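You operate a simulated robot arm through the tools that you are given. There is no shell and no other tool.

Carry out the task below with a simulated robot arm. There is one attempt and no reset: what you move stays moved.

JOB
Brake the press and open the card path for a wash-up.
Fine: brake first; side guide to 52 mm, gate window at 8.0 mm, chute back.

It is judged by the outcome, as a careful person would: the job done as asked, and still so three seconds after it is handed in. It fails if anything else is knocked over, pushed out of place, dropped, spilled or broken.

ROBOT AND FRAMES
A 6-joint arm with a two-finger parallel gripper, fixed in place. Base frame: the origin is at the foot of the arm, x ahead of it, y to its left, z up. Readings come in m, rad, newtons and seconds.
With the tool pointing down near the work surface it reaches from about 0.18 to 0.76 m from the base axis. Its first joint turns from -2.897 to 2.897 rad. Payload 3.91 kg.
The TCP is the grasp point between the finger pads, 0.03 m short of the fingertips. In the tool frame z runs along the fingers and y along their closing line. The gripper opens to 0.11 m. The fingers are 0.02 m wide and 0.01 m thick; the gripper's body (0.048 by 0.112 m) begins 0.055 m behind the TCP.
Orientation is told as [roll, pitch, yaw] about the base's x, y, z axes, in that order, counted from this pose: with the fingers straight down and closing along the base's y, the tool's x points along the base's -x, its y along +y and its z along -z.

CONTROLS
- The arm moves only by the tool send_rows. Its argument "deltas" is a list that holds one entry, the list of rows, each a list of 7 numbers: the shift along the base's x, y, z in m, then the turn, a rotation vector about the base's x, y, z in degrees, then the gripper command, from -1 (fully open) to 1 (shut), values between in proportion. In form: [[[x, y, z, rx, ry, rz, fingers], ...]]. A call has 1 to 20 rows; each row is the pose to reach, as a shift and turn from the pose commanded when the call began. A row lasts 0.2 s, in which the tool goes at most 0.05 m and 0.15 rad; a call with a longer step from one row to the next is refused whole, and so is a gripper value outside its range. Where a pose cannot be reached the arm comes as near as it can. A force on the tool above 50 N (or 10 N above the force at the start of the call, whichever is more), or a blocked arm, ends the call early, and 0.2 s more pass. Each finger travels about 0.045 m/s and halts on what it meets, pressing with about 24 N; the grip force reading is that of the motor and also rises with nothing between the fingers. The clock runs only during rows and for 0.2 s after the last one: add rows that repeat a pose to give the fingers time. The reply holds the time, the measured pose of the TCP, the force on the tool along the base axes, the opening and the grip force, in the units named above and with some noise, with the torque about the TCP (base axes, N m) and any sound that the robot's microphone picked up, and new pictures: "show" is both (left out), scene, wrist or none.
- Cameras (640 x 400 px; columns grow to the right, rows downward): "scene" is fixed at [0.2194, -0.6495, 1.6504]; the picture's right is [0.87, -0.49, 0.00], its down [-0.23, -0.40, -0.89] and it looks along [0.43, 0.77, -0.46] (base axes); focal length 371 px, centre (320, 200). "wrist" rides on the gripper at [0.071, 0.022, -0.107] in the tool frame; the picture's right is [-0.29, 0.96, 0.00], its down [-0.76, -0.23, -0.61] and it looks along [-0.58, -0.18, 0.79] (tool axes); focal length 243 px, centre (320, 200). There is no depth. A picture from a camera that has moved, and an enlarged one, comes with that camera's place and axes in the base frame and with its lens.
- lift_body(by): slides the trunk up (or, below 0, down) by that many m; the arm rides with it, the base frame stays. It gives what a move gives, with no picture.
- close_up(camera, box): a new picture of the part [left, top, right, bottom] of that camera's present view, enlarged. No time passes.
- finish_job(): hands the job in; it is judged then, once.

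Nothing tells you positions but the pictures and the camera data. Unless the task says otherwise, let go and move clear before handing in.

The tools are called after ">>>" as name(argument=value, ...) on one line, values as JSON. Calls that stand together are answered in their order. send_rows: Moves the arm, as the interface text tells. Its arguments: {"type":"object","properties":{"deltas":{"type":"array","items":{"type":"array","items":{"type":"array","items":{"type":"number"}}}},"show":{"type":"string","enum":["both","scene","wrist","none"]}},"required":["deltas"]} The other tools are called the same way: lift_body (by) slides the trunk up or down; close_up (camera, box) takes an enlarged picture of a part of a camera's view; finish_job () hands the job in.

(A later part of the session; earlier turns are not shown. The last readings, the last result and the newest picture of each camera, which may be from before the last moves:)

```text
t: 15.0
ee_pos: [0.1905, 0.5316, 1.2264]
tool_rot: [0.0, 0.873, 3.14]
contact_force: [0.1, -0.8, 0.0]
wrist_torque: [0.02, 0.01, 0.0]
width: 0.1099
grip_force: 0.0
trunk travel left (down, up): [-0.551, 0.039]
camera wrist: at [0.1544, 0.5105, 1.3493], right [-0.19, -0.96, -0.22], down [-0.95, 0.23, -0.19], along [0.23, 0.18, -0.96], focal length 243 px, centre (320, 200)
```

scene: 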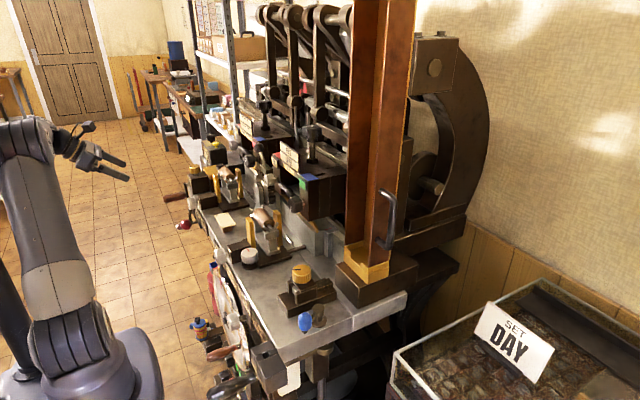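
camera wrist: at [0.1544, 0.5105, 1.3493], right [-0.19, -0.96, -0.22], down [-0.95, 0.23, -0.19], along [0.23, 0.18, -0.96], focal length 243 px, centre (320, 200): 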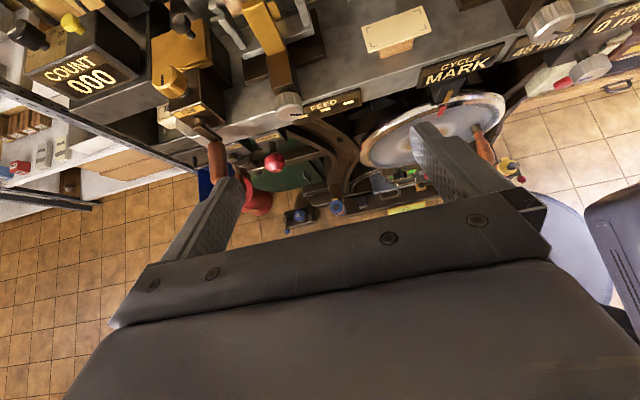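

>>> close_up(camera="wrist", box=[150, 70, 370, 220])

>>> close_up(camera="wrist", box=[340, 0, 640, 160])

>>> close_up(camera="wrist", box=[150, 0, 340, 120])

>>> close_up(camera="wrist", box=[220, 120, 320, 190])

>>> close_up(camera="wrist", box=[500, 0, 640, 110])

```text
2.67 times, centred on (260, 145) of wrist
camera zoom: at [0.1544, 0.5105, 1.3493], right [-0.19, -0.96, -0.22], down [-0.95, 0.23, -0.19], along [0.23, 0.18, -0.96], focal length 647 px, centre (480, 347)
```

zoom: 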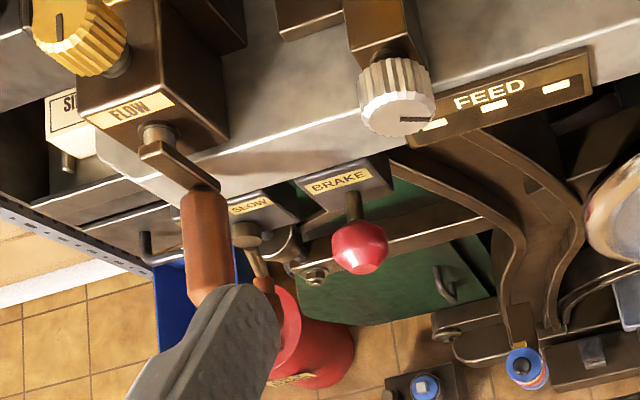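

```text
2.13 times, centred on (490, 80) of wrist
camera zoom: at [0.1544, 0.5105, 1.3493], right [-0.19, -0.96, -0.22], down [-0.95, 0.23, -0.19], along [0.23, 0.18, -0.96], focal length 518 px, centre (-43, 456)
```

zoom: 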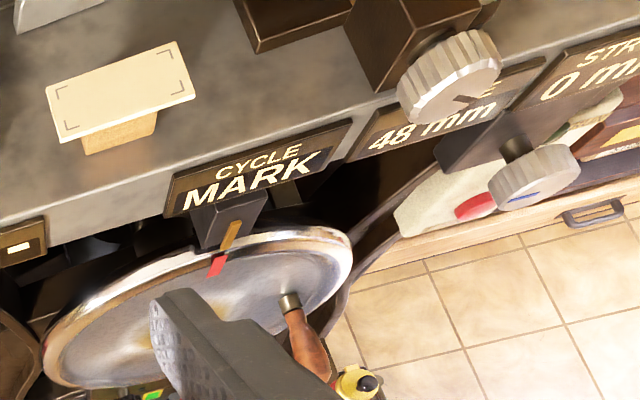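

```text
3.33 times, centred on (245, 60) of wrist
camera zoom: at [0.1544, 0.5105, 1.3493], right [-0.19, -0.96, -0.22], down [-0.95, 0.23, -0.19], along [0.23, 0.18, -0.96], focal length 809 px, centre (570, 667)
```

zoom: 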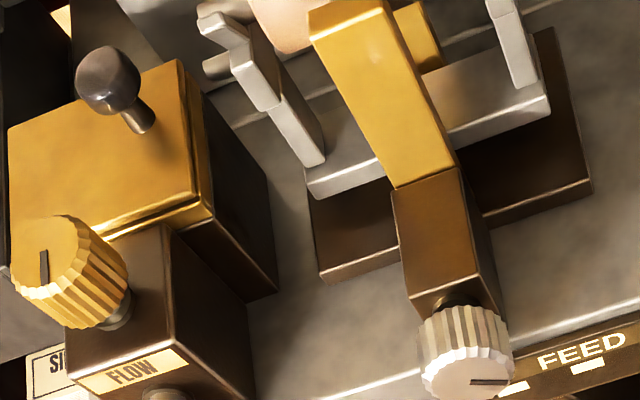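

```text
5.71 times, centred on (270, 155) of wrist
camera zoom: at [0.1544, 0.5105, 1.3493], right [-0.19, -0.96, -0.22], down [-0.95, 0.23, -0.19], along [0.23, 0.18, -0.96], focal length 1386 px, centre (606, 457)
```

zoom: 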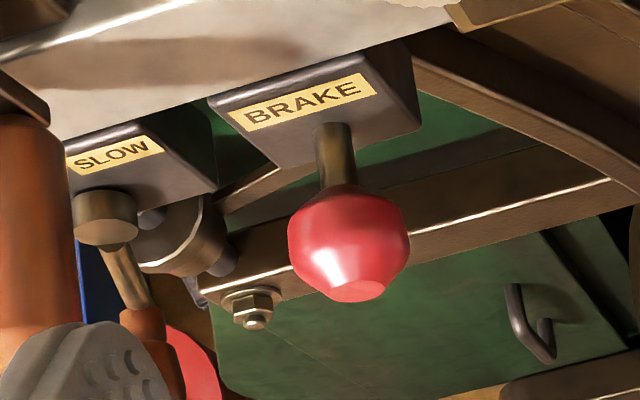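

```text
3.64 times, centred on (570, 55) of wrist
camera zoom: at [0.1544, 0.5105, 1.3493], right [-0.19, -0.96, -0.22], down [-0.95, 0.23, -0.19], along [0.23, 0.18, -0.96], focal length 882 px, centre (-589, 727)
```

zoom: 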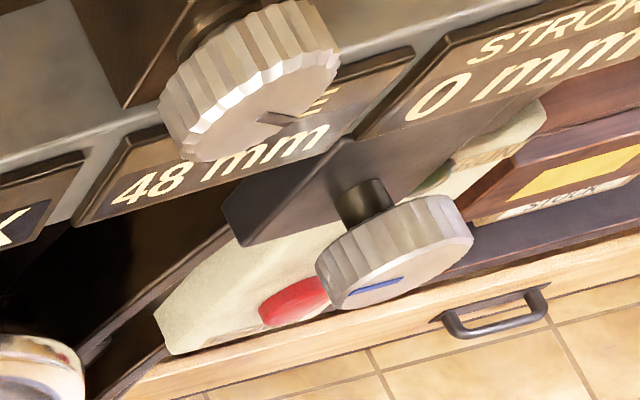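

The brake is a red mushroom knob on a short stem pointing toward the robot. Next I'll go back toward the centre and tilt the camera up to see station 1, the gate and the magazine column from the front.

>>> send_rows(deltas=[[[0.0, -0.04, 0.02, 0, 0, 0, -1], [0.0, -0.085, 0.03, 0, 0, 0, -1], [0.01, -0.13, 0.04, 0, 0, 0, -1], [0.02, -0.175, 0.05, 0, 0, 0, -1], [0.03, -0.22, 0.06, 0, 0, 0, -1], [0.04, -0.265, 0.06, 0, 0, 0, -1], [0.05, -0.31, 0.06, 0, -5, 0, -1], [0.06, -0.355, 0.06, 0, -10, 0, -1], [0.06, -0.4, 0.06, 0, -15, 0, -1], [0.06, -0.44, 0.06, 0, -20, 0, -1], [0.06, -0.48, 0.06, 0, -25, 0, -1], [0.06, -0.48, 0.06, 0, -25, 0, -1]]], show="wrist")

```text
t: 17.6
ee_pos: [0.2511, 0.051, 1.2853]
tool_rot: [0.0, 1.311, 3.139]
contact_force: [0.5, -0.3, 0.2]
wrist_torque: [-0.04, -0.03, 0.02]
width: 0.1099
grip_force: 0.1
trunk travel left (down, up): [-0.551, 0.039]
camera wrist: at [0.1667, 0.0297, 1.3818], right [-0.08, -0.96, -0.28], down [-0.78, 0.23, -0.58], along [0.62, 0.18, -0.77], focal length 243 px, centre (320, 200)
```

wrist: 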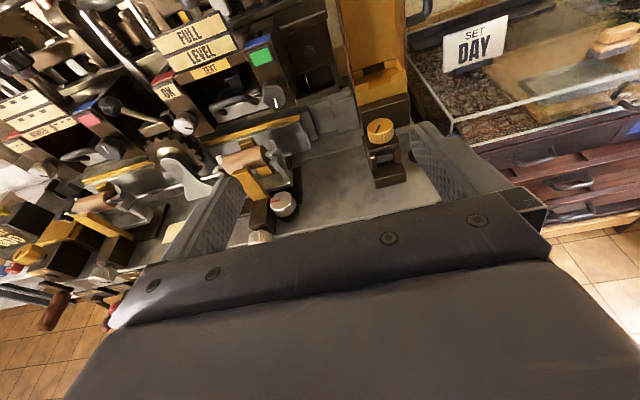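

>>> close_up(camera="wrist", box=[280, 0, 460, 200])

>>> close_up(camera="wrist", box=[190, 90, 350, 250])

>>> close_up(camera="wrist", box=[120, 0, 340, 140])

>>> close_up(camera="wrist", box=[0, 80, 220, 280])

>>> close_up(camera="wrist", box=[400, 0, 640, 240])

```text
2.00 times, centred on (370, 100) of wrist
camera zoom: at [0.1667, 0.0297, 1.3818], right [-0.08, -0.96, -0.28], down [-0.78, 0.23, -0.58], along [0.62, 0.18, -0.77], focal length 485 px, centre (220, 400)
```

zoom: 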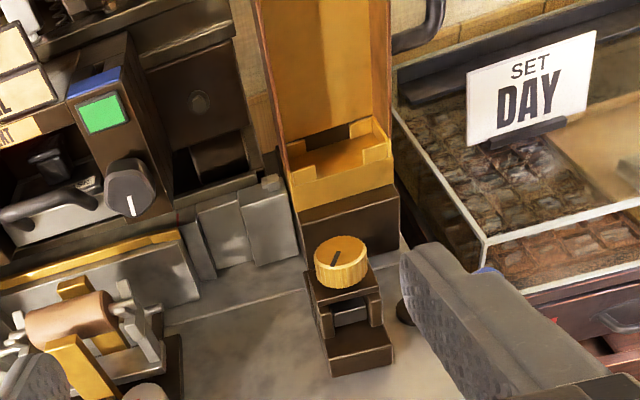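

```text
2.50 times, centred on (270, 170) of wrist
camera zoom: at [0.1667, 0.0297, 1.3818], right [-0.08, -0.96, -0.28], down [-0.78, 0.23, -0.58], along [0.62, 0.18, -0.77], focal length 606 px, centre (445, 275)
```

zoom: 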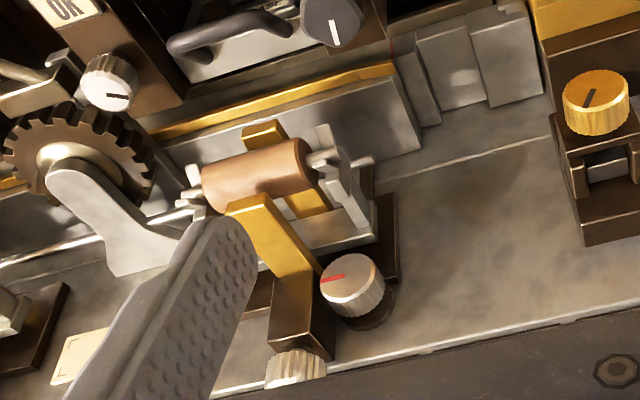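

```text
2.86 times, centred on (230, 70) of wrist
camera zoom: at [0.1667, 0.0297, 1.3818], right [-0.08, -0.96, -0.28], down [-0.78, 0.23, -0.58], along [0.62, 0.18, -0.77], focal length 693 px, centre (577, 571)
```

zoom: 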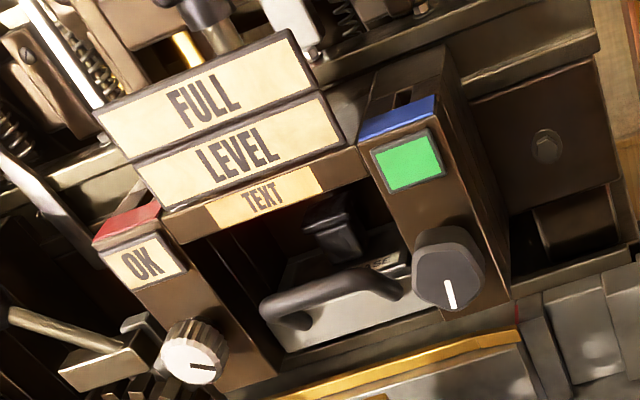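

```text
2.00 times, centred on (110, 180) of wrist
camera zoom: at [0.1667, 0.0297, 1.3818], right [-0.08, -0.96, -0.28], down [-0.78, 0.23, -0.58], along [0.62, 0.18, -0.77], focal length 485 px, centre (740, 240)
```

zoom: 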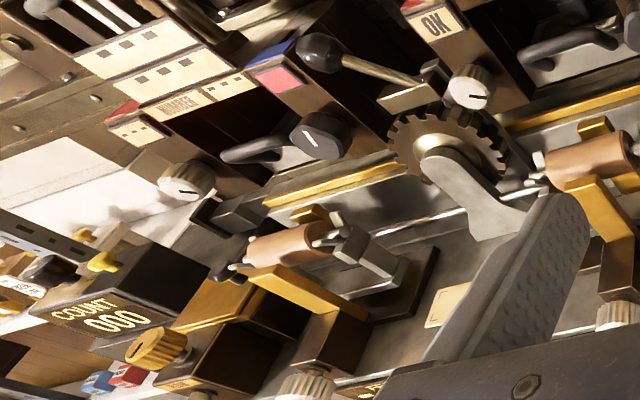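

```text
1.67 times, centred on (520, 120) of wrist
camera zoom: at [0.1667, 0.0297, 1.3818], right [-0.08, -0.96, -0.28], down [-0.78, 0.23, -0.58], along [0.62, 0.18, -0.77], focal length 404 px, centre (-13, 333)
```

zoom: 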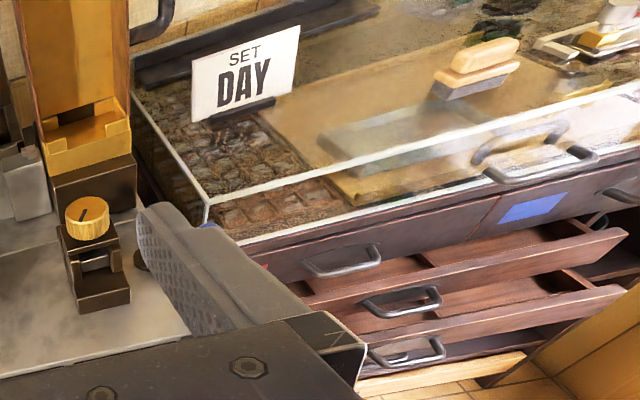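

The card chute looks like the tall brass-lined column. It sits at the front of a longer base and has a side handle near (0.67, -0.147, 1.19–1.32). The brake must be done first, so I'll approach its knob with fingers horizontal and inspect it before pushing.

>>> send_rows(deltas=[[[-0.02, 0.04, 0, 0, 0, 0, -0.5], [-0.04, 0.08, 0, 0, 0, 0, 0], [-0.06, 0.12, 0, 0, 0, 0, 0.5], [-0.07, 0.165, 0, 0, 0, 0, 1], [-0.07, 0.21, 0, 0, 0, 0, 1], [-0.07, 0.255, 0, 0, 0, 0, 1], [-0.07, 0.3, -0.01, 0, 0, 0, 1], [-0.07, 0.345, -0.03, 0, 0, 0, 1], [-0.07, 0.385, -0.05, 0, -3, 0, 1], [-0.07, 0.425, -0.07, 0, -6, 0, 1], [-0.07, 0.465, -0.09, 0, -9, 0, 1], [-0.07, 0.505, -0.11, 0, -12, 0, 1], [-0.07, 0.54, -0.13, 0, -15, 0, 1], [-0.07, 0.56, -0.16, 0, -15, 0, 1], [-0.07, 0.58, -0.2, 0, -15, 0, 1], [-0.07, 0.58, -0.2, 0, -15, 0, 1]]], show="both")

```text
t: 21.0
ee_pos: [0.1801, 0.634, 1.0855]
tool_rot: [2.581, 1.57, -0.561]
contact_force: [-0.7, 0.8, 0.5]
wrist_torque: [0.03, 0.0, 0.03]
width: 0.0002
grip_force: 23.9
trunk travel left (down, up): [-0.551, 0.039]
camera wrist: at [0.0731, 0.6117, 1.1559], right [0.0, -0.96, -0.29], down [-0.61, 0.23, -0.76], along [0.79, 0.18, -0.58], focal length 243 px, centre (320, 200)
```

scene: 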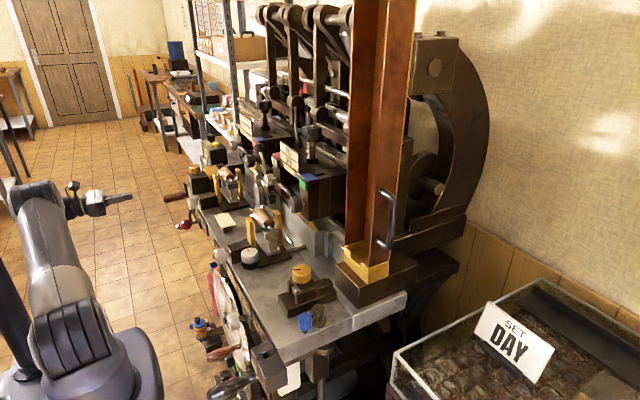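
wrist: 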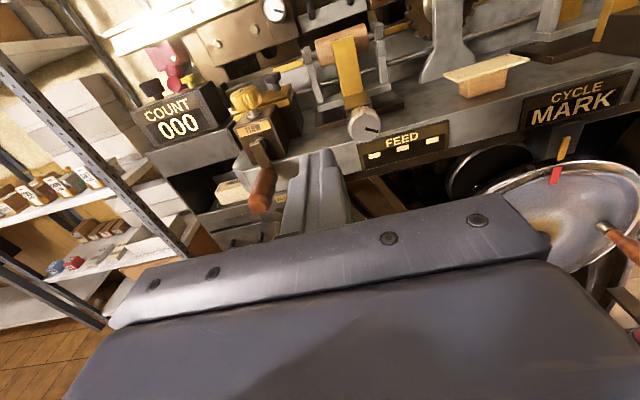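

>>> send_rows(deltas=[[[0.01, -0.01, -0.04, 0, 0, 0, 1], [0.02, -0.015, -0.08, 0, 0, 0, 1], [0.03, -0.02, -0.12, 0, 0, 0, 1], [0.04, -0.02, -0.15, 0, 0, 0, 1], [0.04, -0.02, -0.17, 0, 0, 0, 1], [0.04, -0.02, -0.17, 0, 0, 0, 1]]], show="wrist")

```text
t: 22.4
ee_pos: [0.2218, 0.6127, 0.914]
tool_rot: [-1.529, 1.57, 1.613]
contact_force: [0.6, -0.3, 0.0]
wrist_torque: [0.01, -0.02, 0.05]
width: 0.0
grip_force: 24.1
trunk travel left (down, up): [-0.551, 0.039]
camera wrist: at [0.1152, 0.5925, 0.9851], right [0.0, -0.96, -0.29], down [-0.61, 0.23, -0.76], along [0.79, 0.18, -0.58], focal length 243 px, centre (320, 200)
```

wrist: 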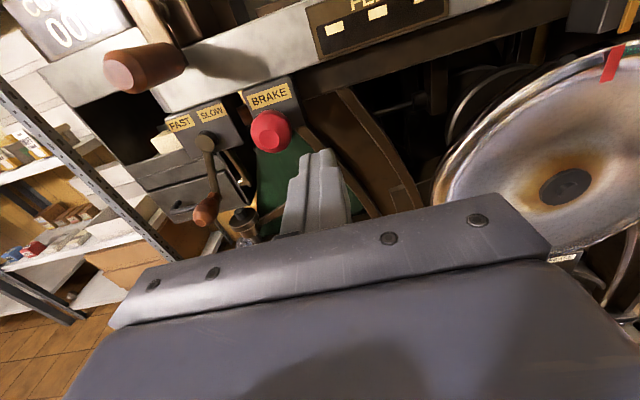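

>>> close_up(camera="wrist", box=[190, 60, 350, 180])

>>> close_up(camera="wrist", box=[150, 80, 270, 250])

>>> close_up(camera="wrist", box=[280, 0, 640, 220])

```text
3.33 times, centred on (270, 120) of wrist
camera zoom: at [0.1152, 0.5925, 0.9851], right [0.0, -0.96, -0.29], down [-0.61, 0.23, -0.76], along [0.79, 0.18, -0.58], focal length 809 px, centre (487, 467)
```

zoom: 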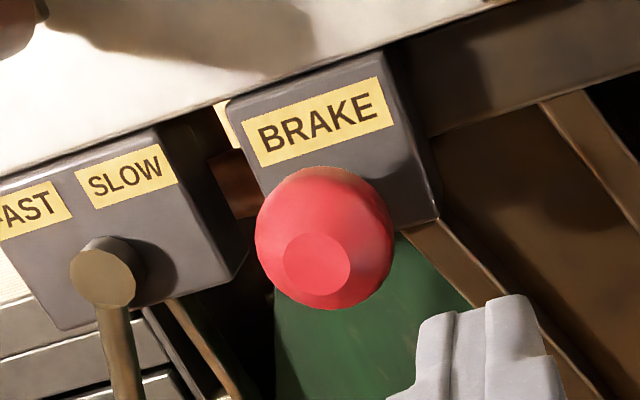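

```text
2.35 times, centred on (210, 165) of wrist
camera zoom: at [0.1152, 0.5925, 0.9851], right [0.0, -0.96, -0.29], down [-0.61, 0.23, -0.76], along [0.79, 0.18, -0.58], focal length 571 px, centre (579, 282)
```

zoom: 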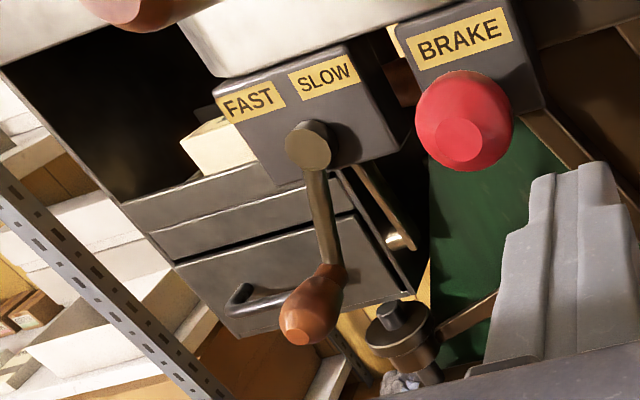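

```text
1.78 times, centred on (460, 110) of wrist
camera zoom: at [0.1152, 0.5925, 0.9851], right [0.0, -0.96, -0.29], down [-0.61, 0.23, -0.76], along [0.79, 0.18, -0.58], focal length 431 px, centre (71, 360)
```

zoom: 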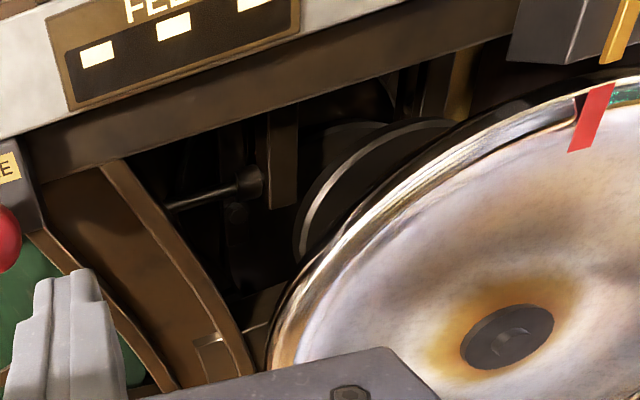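

The BRAKE knob's front face is near (0.34, 0.669, 0.907) and it appears to be a push or pull mushroom. I'll align the closed fingertips with it and move in gently.

>>> send_rows(deltas=[[[0, 0.03, -0.004, 0, 0, 0, 1], [0, 0.057, -0.007, 0, 0, 0, 1], [0.03, 0.057, -0.007, 0, 0, 0, 1], [0.055, 0.057, -0.007, 0, 0, 0, 1], [0.07, 0.057, -0.007, 0, 0, 0, 1], [0.07, 0.057, -0.007, 0, 0, 0, 1]]], show="wrist")

```text
t: 23.8
ee_pos: [0.2905, 0.6679, 0.9075]
tool_rot: [-0.522, 1.571, 2.619]
contact_force: [-0.7, 0.0, -0.7]
wrist_torque: [0.01, -0.02, 0.01]
width: 0.0
grip_force: 23.8
trunk travel left (down, up): [-0.551, 0.039]
camera wrist: at [0.1832, 0.6469, 0.9787], right [0.0, -0.96, -0.29], down [-0.61, 0.23, -0.76], along [0.79, 0.18, -0.58], focal length 243 px, centre (320, 200)
```

wrist: 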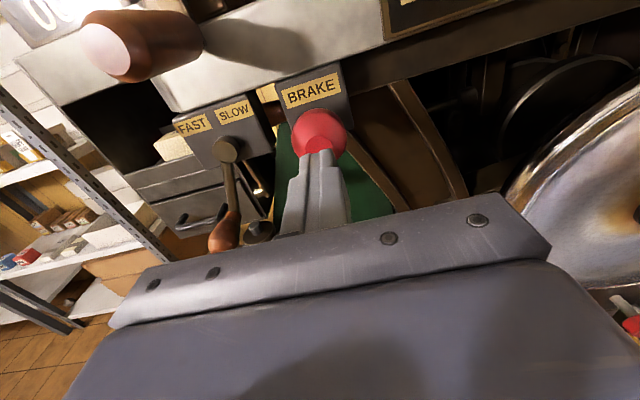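

The fingertips are centred on the knob. Now I'll push in slowly along +x and watch the force.

>>> send_rows(deltas=[[[0.006, 0, 0, 0, 0, 0, 1], [0.012, 0, 0, 0, 0, 0, 1], [0.018, 0, 0, 0, 0, 0, 1], [0.024, 0, 0, 0, 0, 0, 1], [0.024, 0, 0, 0, 0, 0, 1]]], show="wrist")

```text
t: 25.0
ee_pos: [0.3152, 0.6673, 0.9085]
tool_rot: [-1.466, 1.57, 1.677]
contact_force: [-1.0, 0.7, 1.4]
wrist_torque: [-0.03, -0.01, 0.0]
width: 0.0002
grip_force: 23.8
out of reach, approached as far as the arm can: row 4, 5
trunk travel left (down, up): [-0.551, 0.039]
camera wrist: at [0.2074, 0.6456, 0.979], right [0.0, -0.96, -0.29], down [-0.61, 0.23, -0.76], along [0.79, 0.18, -0.58], focal length 243 px, centre (320, 200)
```

wrist: 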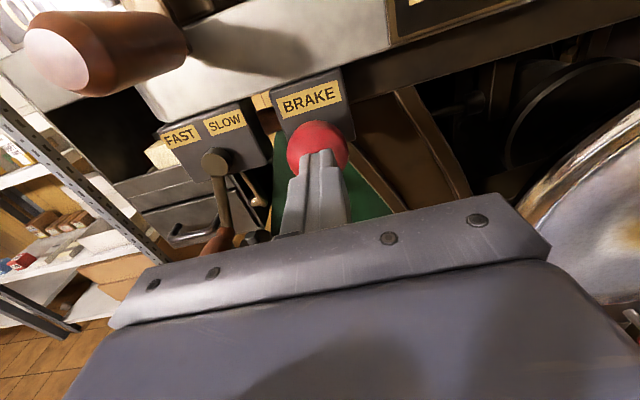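

The arm reached its limit at x≈0.315 without touching the knob. I'll back off, raise the tool, then lower the trunk so the shoulder is level with the brake and the reach is longer.

>>> send_rows(deltas=[[[-0.04, 0, 0, 0, 0, 0, 1], [-0.08, -0.01, 0.01, 0, 0, 0, 1], [-0.11, -0.03, 0.04, 0, 0, 0, 1], [-0.12, -0.05, 0.08, 0, 0, 0, 1], [-0.12, -0.05, 0.12, 0, 0, 0, 1], [-0.12, -0.05, 0.15, 0, 0, 0, 1], [-0.12, -0.05, 0.15, 0, 0, 0, 1]]], show="none")

>>> lift_body(by=-0.16)

```text
t: 26.6
ee_pos: [0.1953, 0.6169, 1.0582]
tool_rot: [-2.089, 1.57, 1.052]
contact_force: [0.8, 0.0, 0.3]
wrist_torque: [-0.03, -0.01, 0.0]
width: 0.0001
grip_force: 23.4
trunk travel left (down, up): [-0.551, 0.039]
```

```text
t: 28.4
ee_pos: [0.1947, 0.6166, 0.8974]
tool_rot: [-1.688, 1.572, 1.451]
contact_force: [-0.4, 0.2, 0.3]
wrist_torque: [-0.01, -0.02, 0.06]
width: 0.0002
grip_force: 23.7
trunk travel left (down, up): [-0.391, 0.199]
```

>>> send_rows(deltas=[[[0.0, 0.03, 0.006, 0, 0, 0, 1], [0.02, 0.051, 0.011, 0, 0, 0, 1], [0.06, 0.051, 0.011, 0, 0, 0, 1], [0.09, 0.051, 0.011, 0, 0, 0, 1], [0.11, 0.051, 0.011, 0, 0, 0, 1], [0.118, 0.051, 0.011, 0, 0, 0, 1], [0.118, 0.051, 0.011, 0, 0, 0, 1]]], show="wrist")

```text
t: 30.0
ee_pos: [0.3128, 0.6693, 0.9102]
tool_rot: [-1.555, 1.571, 1.584]
contact_force: [0.0, -0.2, 0.3]
wrist_torque: [0.01, -0.05, 0.0]
width: 0.0
grip_force: 24.5
trunk travel left (down, up): [-0.391, 0.199]
camera wrist: at [0.2063, 0.6473, 0.9803], right [0.0, -0.96, -0.29], down [-0.61, 0.23, -0.76], along [0.79, 0.18, -0.58], focal length 243 px, centre (320, 200)
```

wrist: 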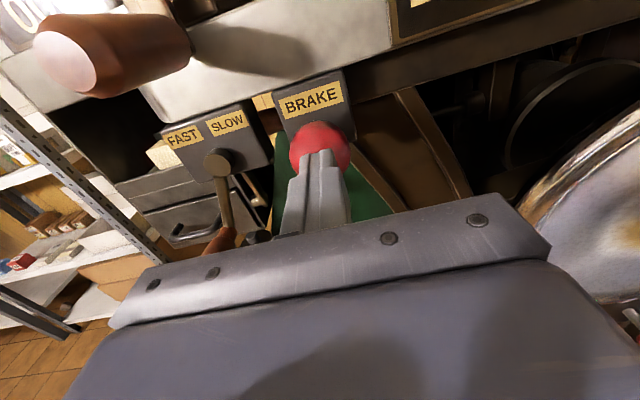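

>>> send_rows(deltas=[[[0.006, 0, 0, 0, 0, 0, 1], [0.012, 0, 0, 0, 0, 0, 1], [0.018, 0, 0, 0, 0, 0, 1], [0.024, 0, 0, 0, 0, 0, 1], [0.03, 0, 0, 0, 0, 0, 1]]], show="wrist")

```text
t: 30.7
ee_pos: [0.315, 0.669, 0.9093]
tool_rot: [2.08, 1.569, -1.057]
contact_force: [-34.7, -15.6, 3.0]
wrist_torque: [-0.01, 0.08, -0.45]
width: 0.0
grip_force: 24.2
trunk travel left (down, up): [-0.391, 0.199]
stopped in row 3: the force on the tool passed its limit at 57 N (the readings are from after the stop); the commanded pose is now the measured one
camera wrist: at [0.2079, 0.6474, 0.9804], right [0.0, -0.96, -0.29], down [-0.61, 0.23, -0.76], along [0.79, 0.18, -0.58], focal length 243 px, centre (320, 200)
```

wrist: 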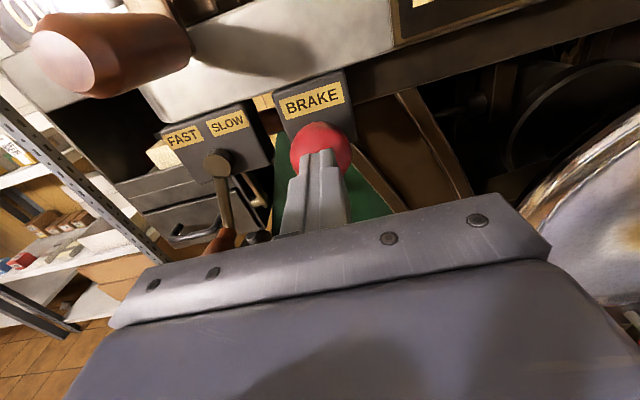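

The knob didn't move when pushed, so it's already at its inner stop and the brake must be a pull. I'll back off, open the fingers, straddle the knob, grip it and pull toward the robot.

>>> send_rows(deltas=[[[-0.03, 0.002, 0, 0, 0, 0, 1], [-0.06, 0.004, 0, 0, 0, 0, 0.4], [-0.06, 0.004, 0, 0, 0, 0, -0.3], [-0.06, 0.004, 0, 0, 0, 0, -0.3], [-0.06, 0.004, 0, 0, 0, 0, -0.3], [-0.06, 0.004, 0, 0, 0, 0, -0.3]]], show="wrist")

```text
t: 32.1
ee_pos: [0.26, 0.6739, 0.9084]
tool_rot: [1.032, 1.567, -2.105]
contact_force: [0.1, -1.0, 0.2]
wrist_torque: [-0.01, 0.0, -0.02]
width: 0.0714
grip_force: 0.1
trunk travel left (down, up): [-0.391, 0.199]
camera wrist: at [0.154, 0.6527, 0.9799], right [0.0, -0.96, -0.29], down [-0.61, 0.23, -0.76], along [0.79, 0.18, -0.58], focal length 243 px, centre (320, 200)
```

wrist: 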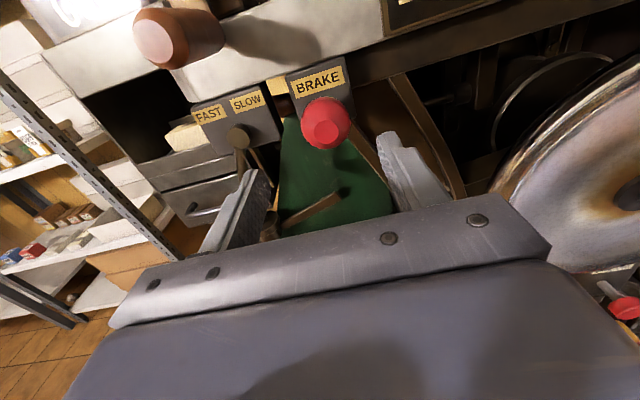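

>>> send_rows(deltas=[[[0.03, -0.003, -0.002, 0, 0, 0, -0.3], [0.06, -0.003, -0.002, 0, 0, 0, -0.3], [0.08, -0.003, -0.002, 0, 0, 0, -0.3], [0.092, -0.003, -0.002, 0, 0, 0, -0.3], [0.092, -0.003, -0.002, 0, 0, 0, -0.3]]], show="wrist")

```text
t: 33.3
ee_pos: [0.3528, 0.6703, 0.9051]
tool_rot: [0.993, 1.566, -2.15]
contact_force: [0.6, -1.2, -0.6]
wrist_torque: [-0.02, 0.0, -0.01]
width: 0.0716
grip_force: 0.0
trunk travel left (down, up): [-0.391, 0.199]
camera wrist: at [0.2461, 0.6484, 0.9767], right [0.0, -0.96, -0.29], down [-0.61, 0.23, -0.76], along [0.79, 0.18, -0.58], focal length 243 px, centre (320, 200)
```

wrist: 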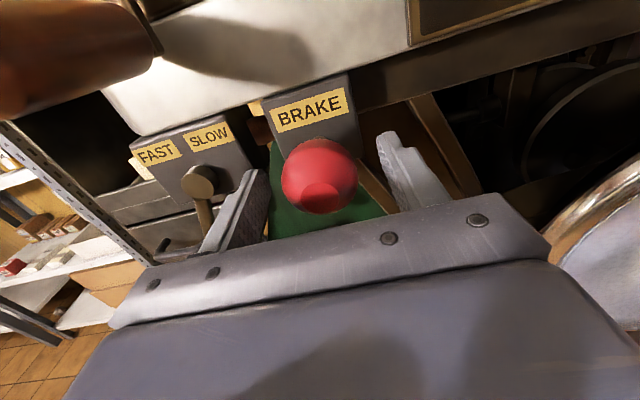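

The knob is centred between the fingers, so I'll close on it.

>>> send_rows(deltas=[[[0, 0, 0, 0, 0, 0, 0.3], [0, 0, 0, 0, 0, 0, 1], [0, 0, 0, 0, 0, 0, 1], [0, 0, 0, 0, 0, 0, 1]]], show="wrist")

```text
t: 34.3
ee_pos: [0.3526, 0.6696, 0.9056]
tool_rot: [1.026, 1.568, -2.114]
contact_force: [-0.1, 2.4, 0.7]
wrist_torque: [-0.01, -0.04, 0.04]
width: 0.0423
grip_force: 45.0
trunk travel left (down, up): [-0.391, 0.199]
camera wrist: at [0.2457, 0.6486, 0.9766], right [0.0, -0.96, -0.29], down [-0.61, 0.23, -0.76], along [0.79, 0.18, -0.58], focal length 243 px, centre (320, 200)
```

wrist: 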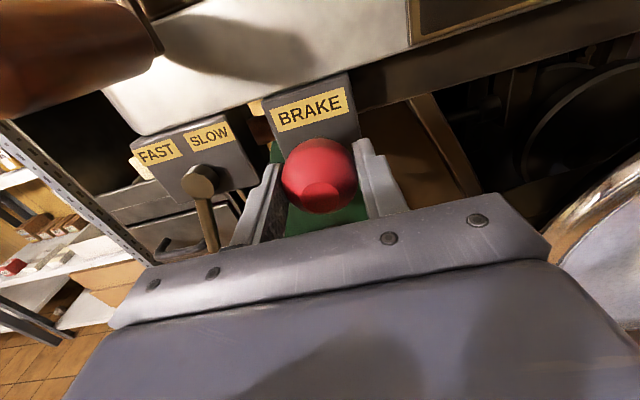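

Gripped at 42 mm. I'll pull straight back in small steps.

>>> send_rows(deltas=[[[-0.004, 0, 0, 0, 0, 0, 1], [-0.008, 0, 0, 0, 0, 0, 1], [-0.012, 0, 0, 0, 0, 0, 1], [-0.016, 0, 0, 0, 0, 0, 1], [-0.016, 0, 0, 0, 0, 0, 1]]], show="wrist")

```text
t: 35.5
ee_pos: [0.3362, 0.6695, 0.9055]
tool_rot: [0.931, 1.568, -2.211]
contact_force: [1.8, -5.5, -1.8]
wrist_torque: [-0.03, -0.2, -0.22]
width: 0.0425
grip_force: 45.1
trunk travel left (down, up): [-0.391, 0.199]
camera wrist: at [0.23, 0.6488, 0.9767], right [0.0, -0.96, -0.29], down [-0.61, 0.23, -0.76], along [0.79, 0.17, -0.58], focal length 243 px, centre (320, 200)
```

wrist: 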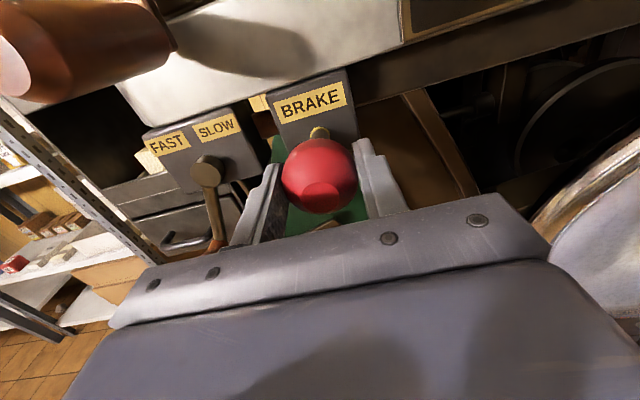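

The stem is coming out with little resistance. I'll keep pulling toward its outer stop.

>>> send_rows(deltas=[[[-0.004, 0, 0, 0, 0, 0, 1], [-0.008, 0, 0, 0, 0, 0, 1], [-0.012, 0, 0, 0, 0, 0, 1], [-0.016, 0, 0, 0, 0, 0, 1], [-0.02, 0, 0, 0, 0, 0, 1], [-0.02, 0, 0, 0, 0, 0, 1]]], show="wrist")

```text
t: 36.9
ee_pos: [0.3176, 0.6702, 0.905]
tool_rot: [0.814, 1.568, -2.328]
contact_force: [7.4, 0.3, 1.1]
wrist_torque: [-0.01, -0.07, 0.04]
width: 0.0425
grip_force: 45.0
trunk travel left (down, up): [-0.391, 0.199]
camera wrist: at [0.2106, 0.6486, 0.9766], right [0.0, -0.96, -0.29], down [-0.61, 0.23, -0.76], along [0.79, 0.18, -0.58], focal length 243 px, centre (320, 200)
```

wrist: 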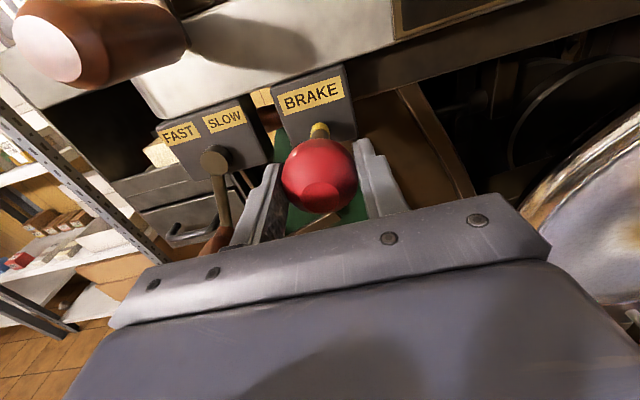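

>>> close_up(camera="wrist", box=[240, 60, 400, 220])

>>> close_up(camera="wrist", box=[400, 40, 640, 200])

>>> send_rows(deltas=[[[-0.003, 0, 0, 0, 0, 0, 1], [-0.006, 0, 0, 0, 0, 0, 1], [-0.009, 0, 0, 0, 0, 0, 1], [-0.012, 0, 0, 0, 0, 0, 1]]], show="wrist")

```text
2.50 times, centred on (320, 140) of wrist
camera zoom: at [0.2106, 0.6486, 0.9766], right [0.0, -0.96, -0.29], down [-0.61, 0.23, -0.76], along [0.79, 0.18, -0.58], focal length 606 px, centre (320, 350)
```

zoom: 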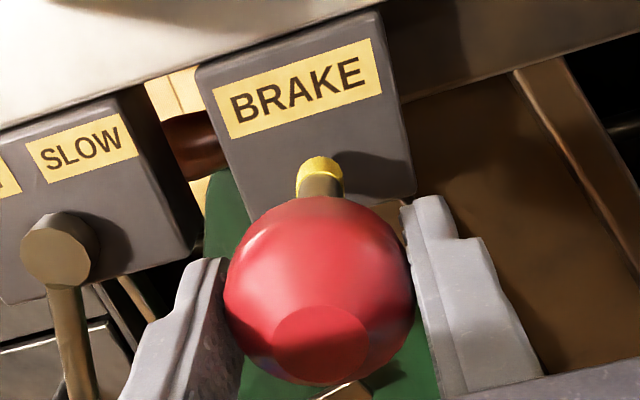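

```text
2.50 times, centred on (520, 120) of wrist
camera zoom: at [0.2106, 0.6486, 0.9766], right [0.0, -0.96, -0.29], down [-0.61, 0.23, -0.76], along [0.79, 0.18, -0.58], focal length 606 px, centre (-180, 400)
```

zoom: 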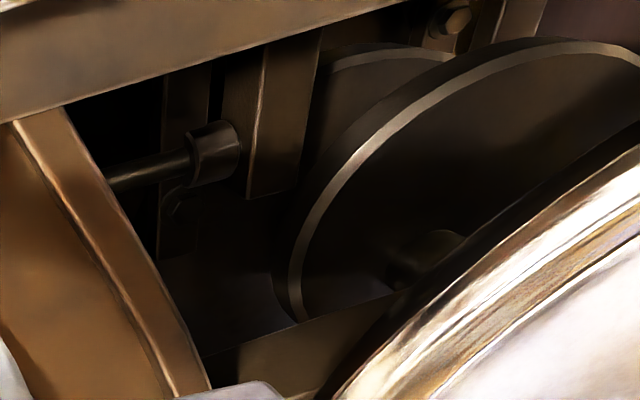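

```text
t: 37.9
ee_pos: [0.3072, 0.6702, 0.9053]
tool_rot: [0.7, 1.565, -2.444]
contact_force: [29.4, 7.2, -0.9]
wrist_torque: [0.03, 0.03, 0.13]
width: 0.0427
grip_force: 45.2
trunk travel left (down, up): [-0.391, 0.199]
camera wrist: at [0.2009, 0.6489, 0.9766], right [0.0, -0.96, -0.29], down [-0.61, 0.23, -0.76], along [0.79, 0.17, -0.59], focal length 243 px, centre (320, 200)
```

wrist: 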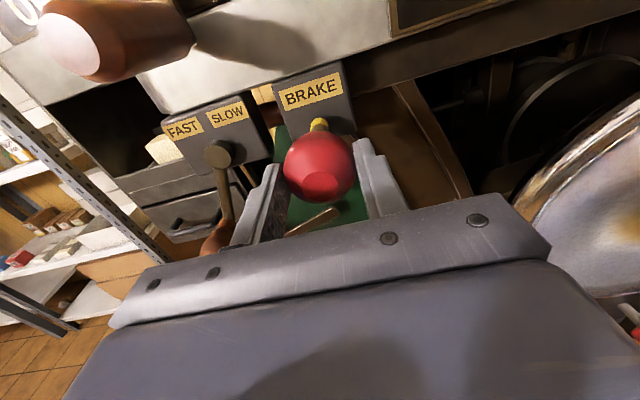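

Resistance rose sharply and a yellow band on the stem is now showing, so the brake seems to be at its outer stop. I'll release and check that it stays out.

>>> send_rows(deltas=[[[0.002, 0, 0, 0, 0, 0, 1], [0.002, 0, 0, 0, 0, 0, 0.2], [0.002, 0, 0, 0, 0, 0, -0.3], [0.002, 0, 0, 0, 0, 0, -0.3], [0.002, 0, 0, 0, 0, 0, -0.3], [-0.03, 0, 0, 0, 0, 0, -0.3], [-0.06, 0, 0, 0, 0, 0, -0.3], [-0.06, 0, 0, 0, 0, 0, -0.3]]], show="wrist")

>>> close_up(camera="wrist", box=[240, 60, 400, 180])

>>> close_up(camera="wrist", box=[400, 40, 640, 200])

```text
t: 39.7
ee_pos: [0.2457, 0.6706, 0.9063]
tool_rot: [0.974, 1.568, -2.171]
contact_force: [0.6, -0.4, -0.4]
wrist_torque: [0.06, 0.0, -0.03]
width: 0.0714
grip_force: 0.1
trunk travel left (down, up): [-0.391, 0.199]
camera wrist: at [0.1383, 0.6485, 0.9776], right [0.0, -0.96, -0.29], down [-0.61, 0.23, -0.76], along [0.79, 0.18, -0.58], focal length 243 px, centre (320, 200)
```

wrist: 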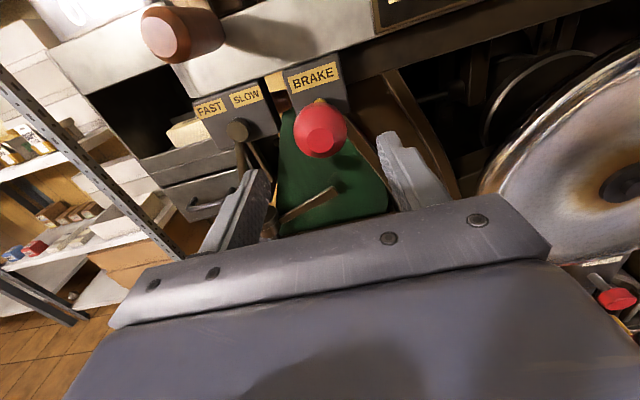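

```text
3.33 times, centred on (320, 120) of wrist
camera zoom: at [0.1383, 0.6485, 0.9776], right [0.0, -0.96, -0.29], down [-0.61, 0.23, -0.76], along [0.79, 0.18, -0.58], focal length 809 px, centre (320, 467)
```

zoom: 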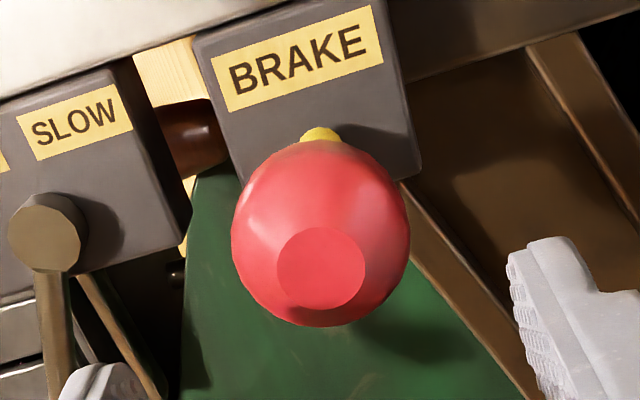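

```text
2.50 times, centred on (520, 120) of wrist
camera zoom: at [0.1383, 0.6485, 0.9776], right [0.0, -0.96, -0.29], down [-0.61, 0.23, -0.76], along [0.79, 0.18, -0.58], focal length 606 px, centre (-180, 400)
```

zoom: 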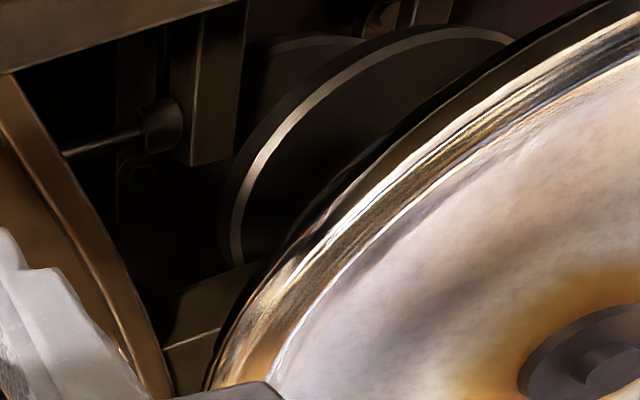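

The brake knob stays out with its yellow band showing. Now I'll move in front of station 1 to see which knob drives the GUIDE display.

>>> send_rows(deltas=[[[-0.03, -0.02, 0.03, 0, 0, 0, -0.3], [-0.06, -0.04, 0.06, 0, 0, 0, -0.3], [-0.07, -0.07, 0.1, 0, 0, 0, -0.3], [-0.07, -0.11, 0.13, 0, 0, 0, -0.3], [-0.07, -0.155, 0.15, 0, 0, 0, -0.3], [-0.07, -0.2, 0.16, 0, 0, 0, -0.3], [-0.06, -0.245, 0.16, 0, 0, 0, -0.3], [-0.06, -0.29, 0.16, 0, 0, 0, -0.3], [-0.06, -0.335, 0.16, 0, 0, 0, -0.3], [-0.06, -0.38, 0.16, 0, 0, 0, -0.3], [-0.06, -0.42, 0.16, 0, 0, 0, -0.3], [-0.06, -0.42, 0.16, 0, 0, 0, -0.3]]], show="both")

```text
refused: row 3 steps farther than a row can; nothing moved
```

>>> send_rows(deltas=[[[-0.03, -0.02, 0.03, 0, 0, 0, -0.3], [-0.06, -0.04, 0.06, 0, 0, 0, -0.3], [-0.07, -0.065, 0.095, 0, 0, 0, -0.3], [-0.07, -0.1, 0.125, 0, 0, 0, -0.3], [-0.07, -0.14, 0.15, 0, 0, 0, -0.3], [-0.07, -0.185, 0.16, 0, 0, 0, -0.3], [-0.06, -0.23, 0.16, 0, 0, 0, -0.3], [-0.06, -0.275, 0.16, 0, 0, 0, -0.3], [-0.06, -0.32, 0.16, 0, 0, 0, -0.3], [-0.06, -0.365, 0.16, 0, 0, 0, -0.3], [-0.06, -0.4, 0.16, 0, 0, 0, -0.3], [-0.06, -0.42, 0.16, 0, 0, 0, -0.3], [-0.06, -0.42, 0.16, 0, 0, 0, -0.3]]], show="both")

```text
t: 42.5
ee_pos: [0.1853, 0.2488, 1.0655]
tool_rot: [0.913, 1.566, -2.227]
contact_force: [0.2, 0.5, -0.1]
wrist_torque: [-0.01, 0.02, -0.06]
width: 0.0714
grip_force: 0.0
trunk travel left (down, up): [-0.391, 0.199]
camera wrist: at [0.0792, 0.2284, 1.137], right [0.0, -0.96, -0.29], down [-0.61, 0.23, -0.76], along [0.79, 0.18, -0.58], focal length 243 px, centre (320, 200)
```

scene: 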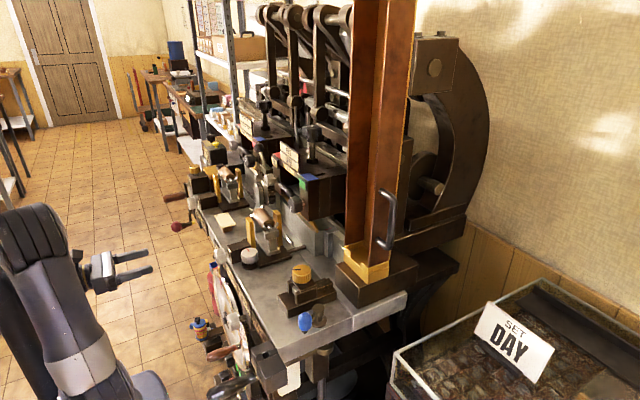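
wrist: 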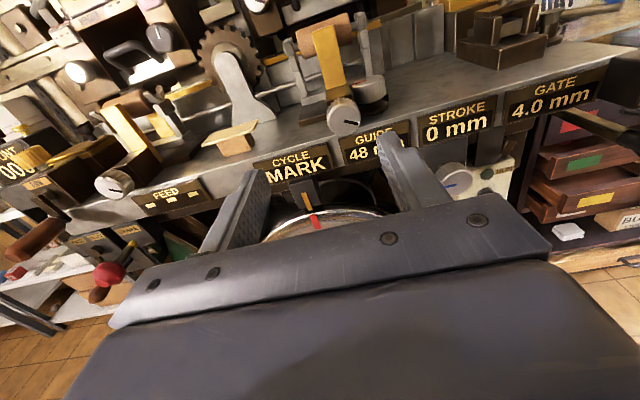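

>>> close_up(camera="wrist", box=[250, 10, 430, 180])

>>> close_up(camera="wrist", box=[400, 0, 620, 150])

>>> close_up(camera="wrist", box=[60, 60, 250, 250])

>>> close_up(camera="wrist", box=[410, 100, 600, 260])

```text
2.35 times, centred on (340, 95) of wrist
camera zoom: at [0.0792, 0.2284, 1.137], right [0.0, -0.96, -0.29], down [-0.61, 0.23, -0.76], along [0.79, 0.18, -0.58], focal length 571 px, centre (273, 447)
```

zoom: 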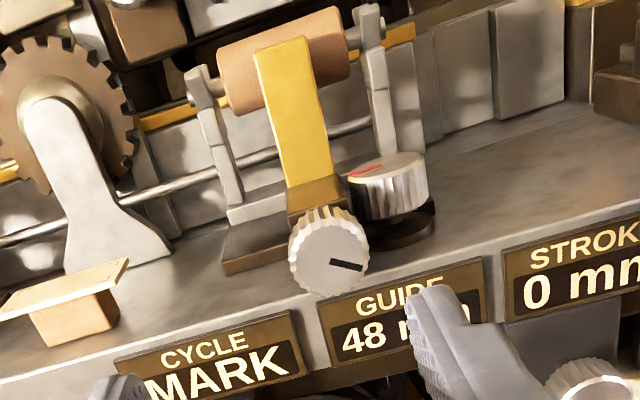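

```text
2.67 times, centred on (510, 75) of wrist
camera zoom: at [0.0792, 0.2284, 1.137], right [0.0, -0.96, -0.29], down [-0.61, 0.23, -0.76], along [0.79, 0.18, -0.58], focal length 647 px, centre (-187, 533)
```

zoom: 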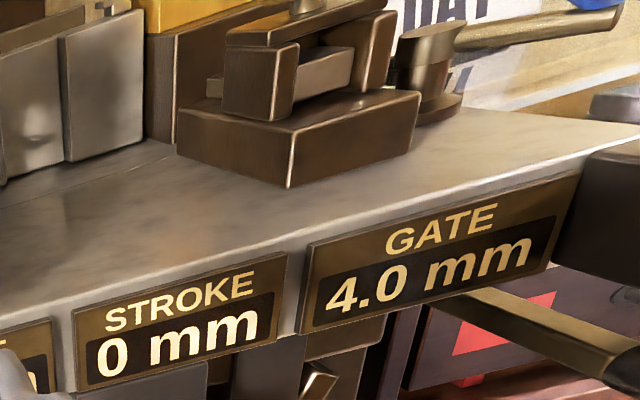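

```text
2.11 times, centred on (155, 155) of wrist
camera zoom: at [0.0792, 0.2284, 1.137], right [0.0, -0.96, -0.29], down [-0.61, 0.23, -0.76], along [0.79, 0.18, -0.58], focal length 511 px, centre (667, 295)
```

zoom: 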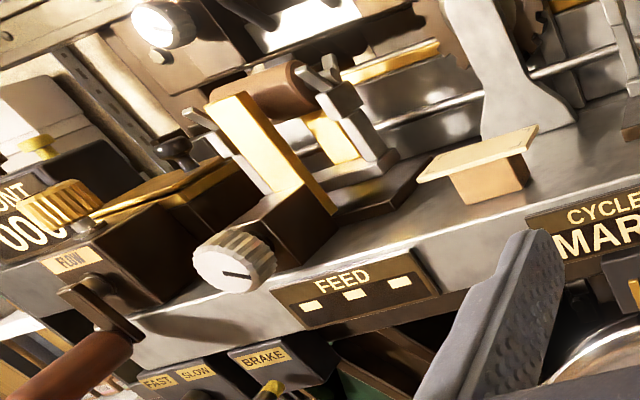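

```text
2.50 times, centred on (505, 180) of wrist
camera zoom: at [0.0792, 0.2284, 1.137], right [0.0, -0.96, -0.29], down [-0.61, 0.23, -0.76], along [0.79, 0.18, -0.58], focal length 606 px, centre (-142, 250)
```

zoom: 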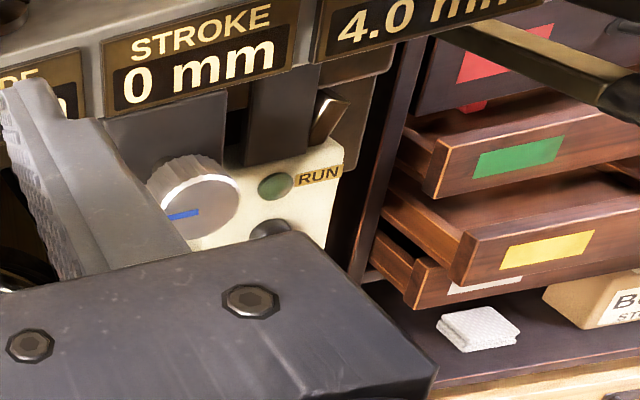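

The GUIDE plate sits between the station-1 front knob and the red-marked bench knob, so I need to be sure which one drives it. I'll look at both linkages in more detail first.

>>> close_up(camera="scene", box=[225, 195, 305, 270])

>>> close_up(camera="scene", box=[270, 190, 350, 250])

>>> close_up(camera="wrist", box=[310, 10, 410, 110])

>>> close_up(camera="wrist", box=[200, 0, 460, 110])

>>> close_up(camera="scene", box=[175, 150, 255, 220])

```text
5.33 times, centred on (265, 232) of scene
camera zoom: at [0.2194, -0.6495, 1.6504], right [0.87, -0.49, 0.0], down [-0.23, -0.4, -0.89], along [0.43, 0.77, -0.46], focal length 1977 px, centre (613, 27)
```

zoom: 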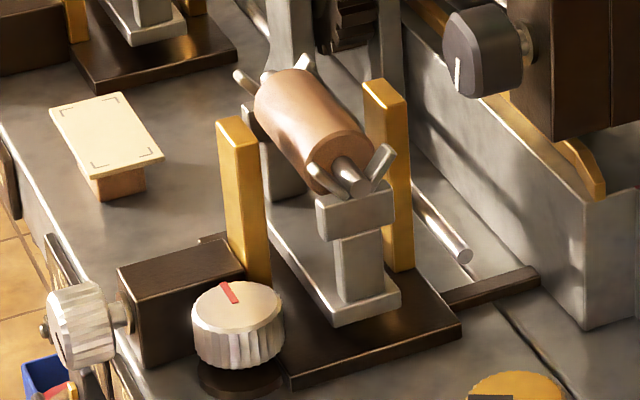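

```text
6.67 times, centred on (310, 220) of scene
camera zoom: at [0.2194, -0.6495, 1.6504], right [0.87, -0.49, 0.0], down [-0.23, -0.4, -0.89], along [0.43, 0.77, -0.46], focal length 2472 px, centre (387, 67)
```

zoom: 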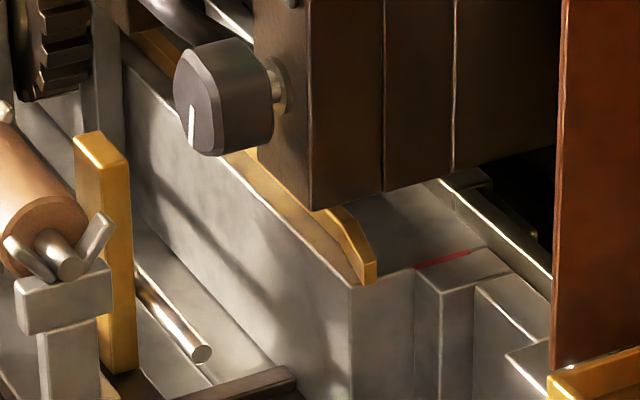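

```text
4.00 times, centred on (360, 60) of wrist
camera zoom: at [0.0792, 0.2284, 1.137], right [0.0, -0.96, -0.29], down [-0.61, 0.23, -0.76], along [0.79, 0.18, -0.58], focal length 970 px, centre (160, 760)
```

zoom: 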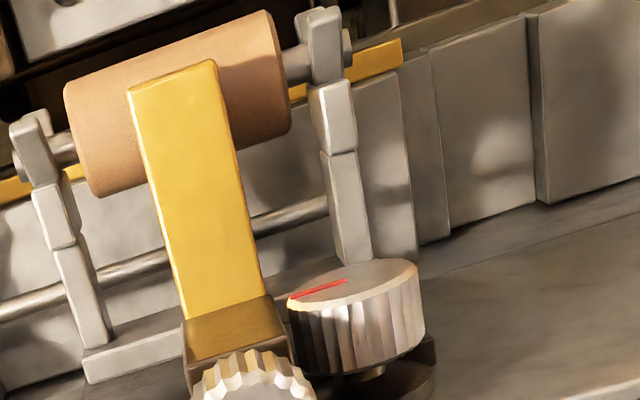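

```text
2.46 times, centred on (330, 55) of wrist
camera zoom: at [0.0792, 0.2284, 1.137], right [0.0, -0.96, -0.29], down [-0.61, 0.23, -0.76], along [0.79, 0.18, -0.58], focal length 597 px, centre (295, 557)
```

zoom: 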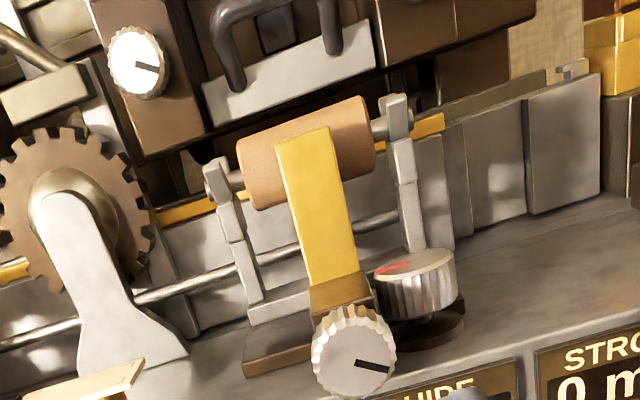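

```text
5.71 times, centred on (215, 185) of scene
camera zoom: at [0.2194, -0.6495, 1.6504], right [0.87, -0.49, 0.0], down [-0.23, -0.4, -0.89], along [0.43, 0.77, -0.46], focal length 2118 px, centre (920, 286)
```

zoom: 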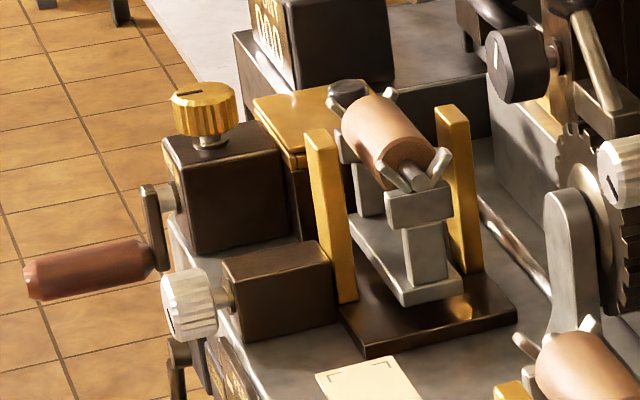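

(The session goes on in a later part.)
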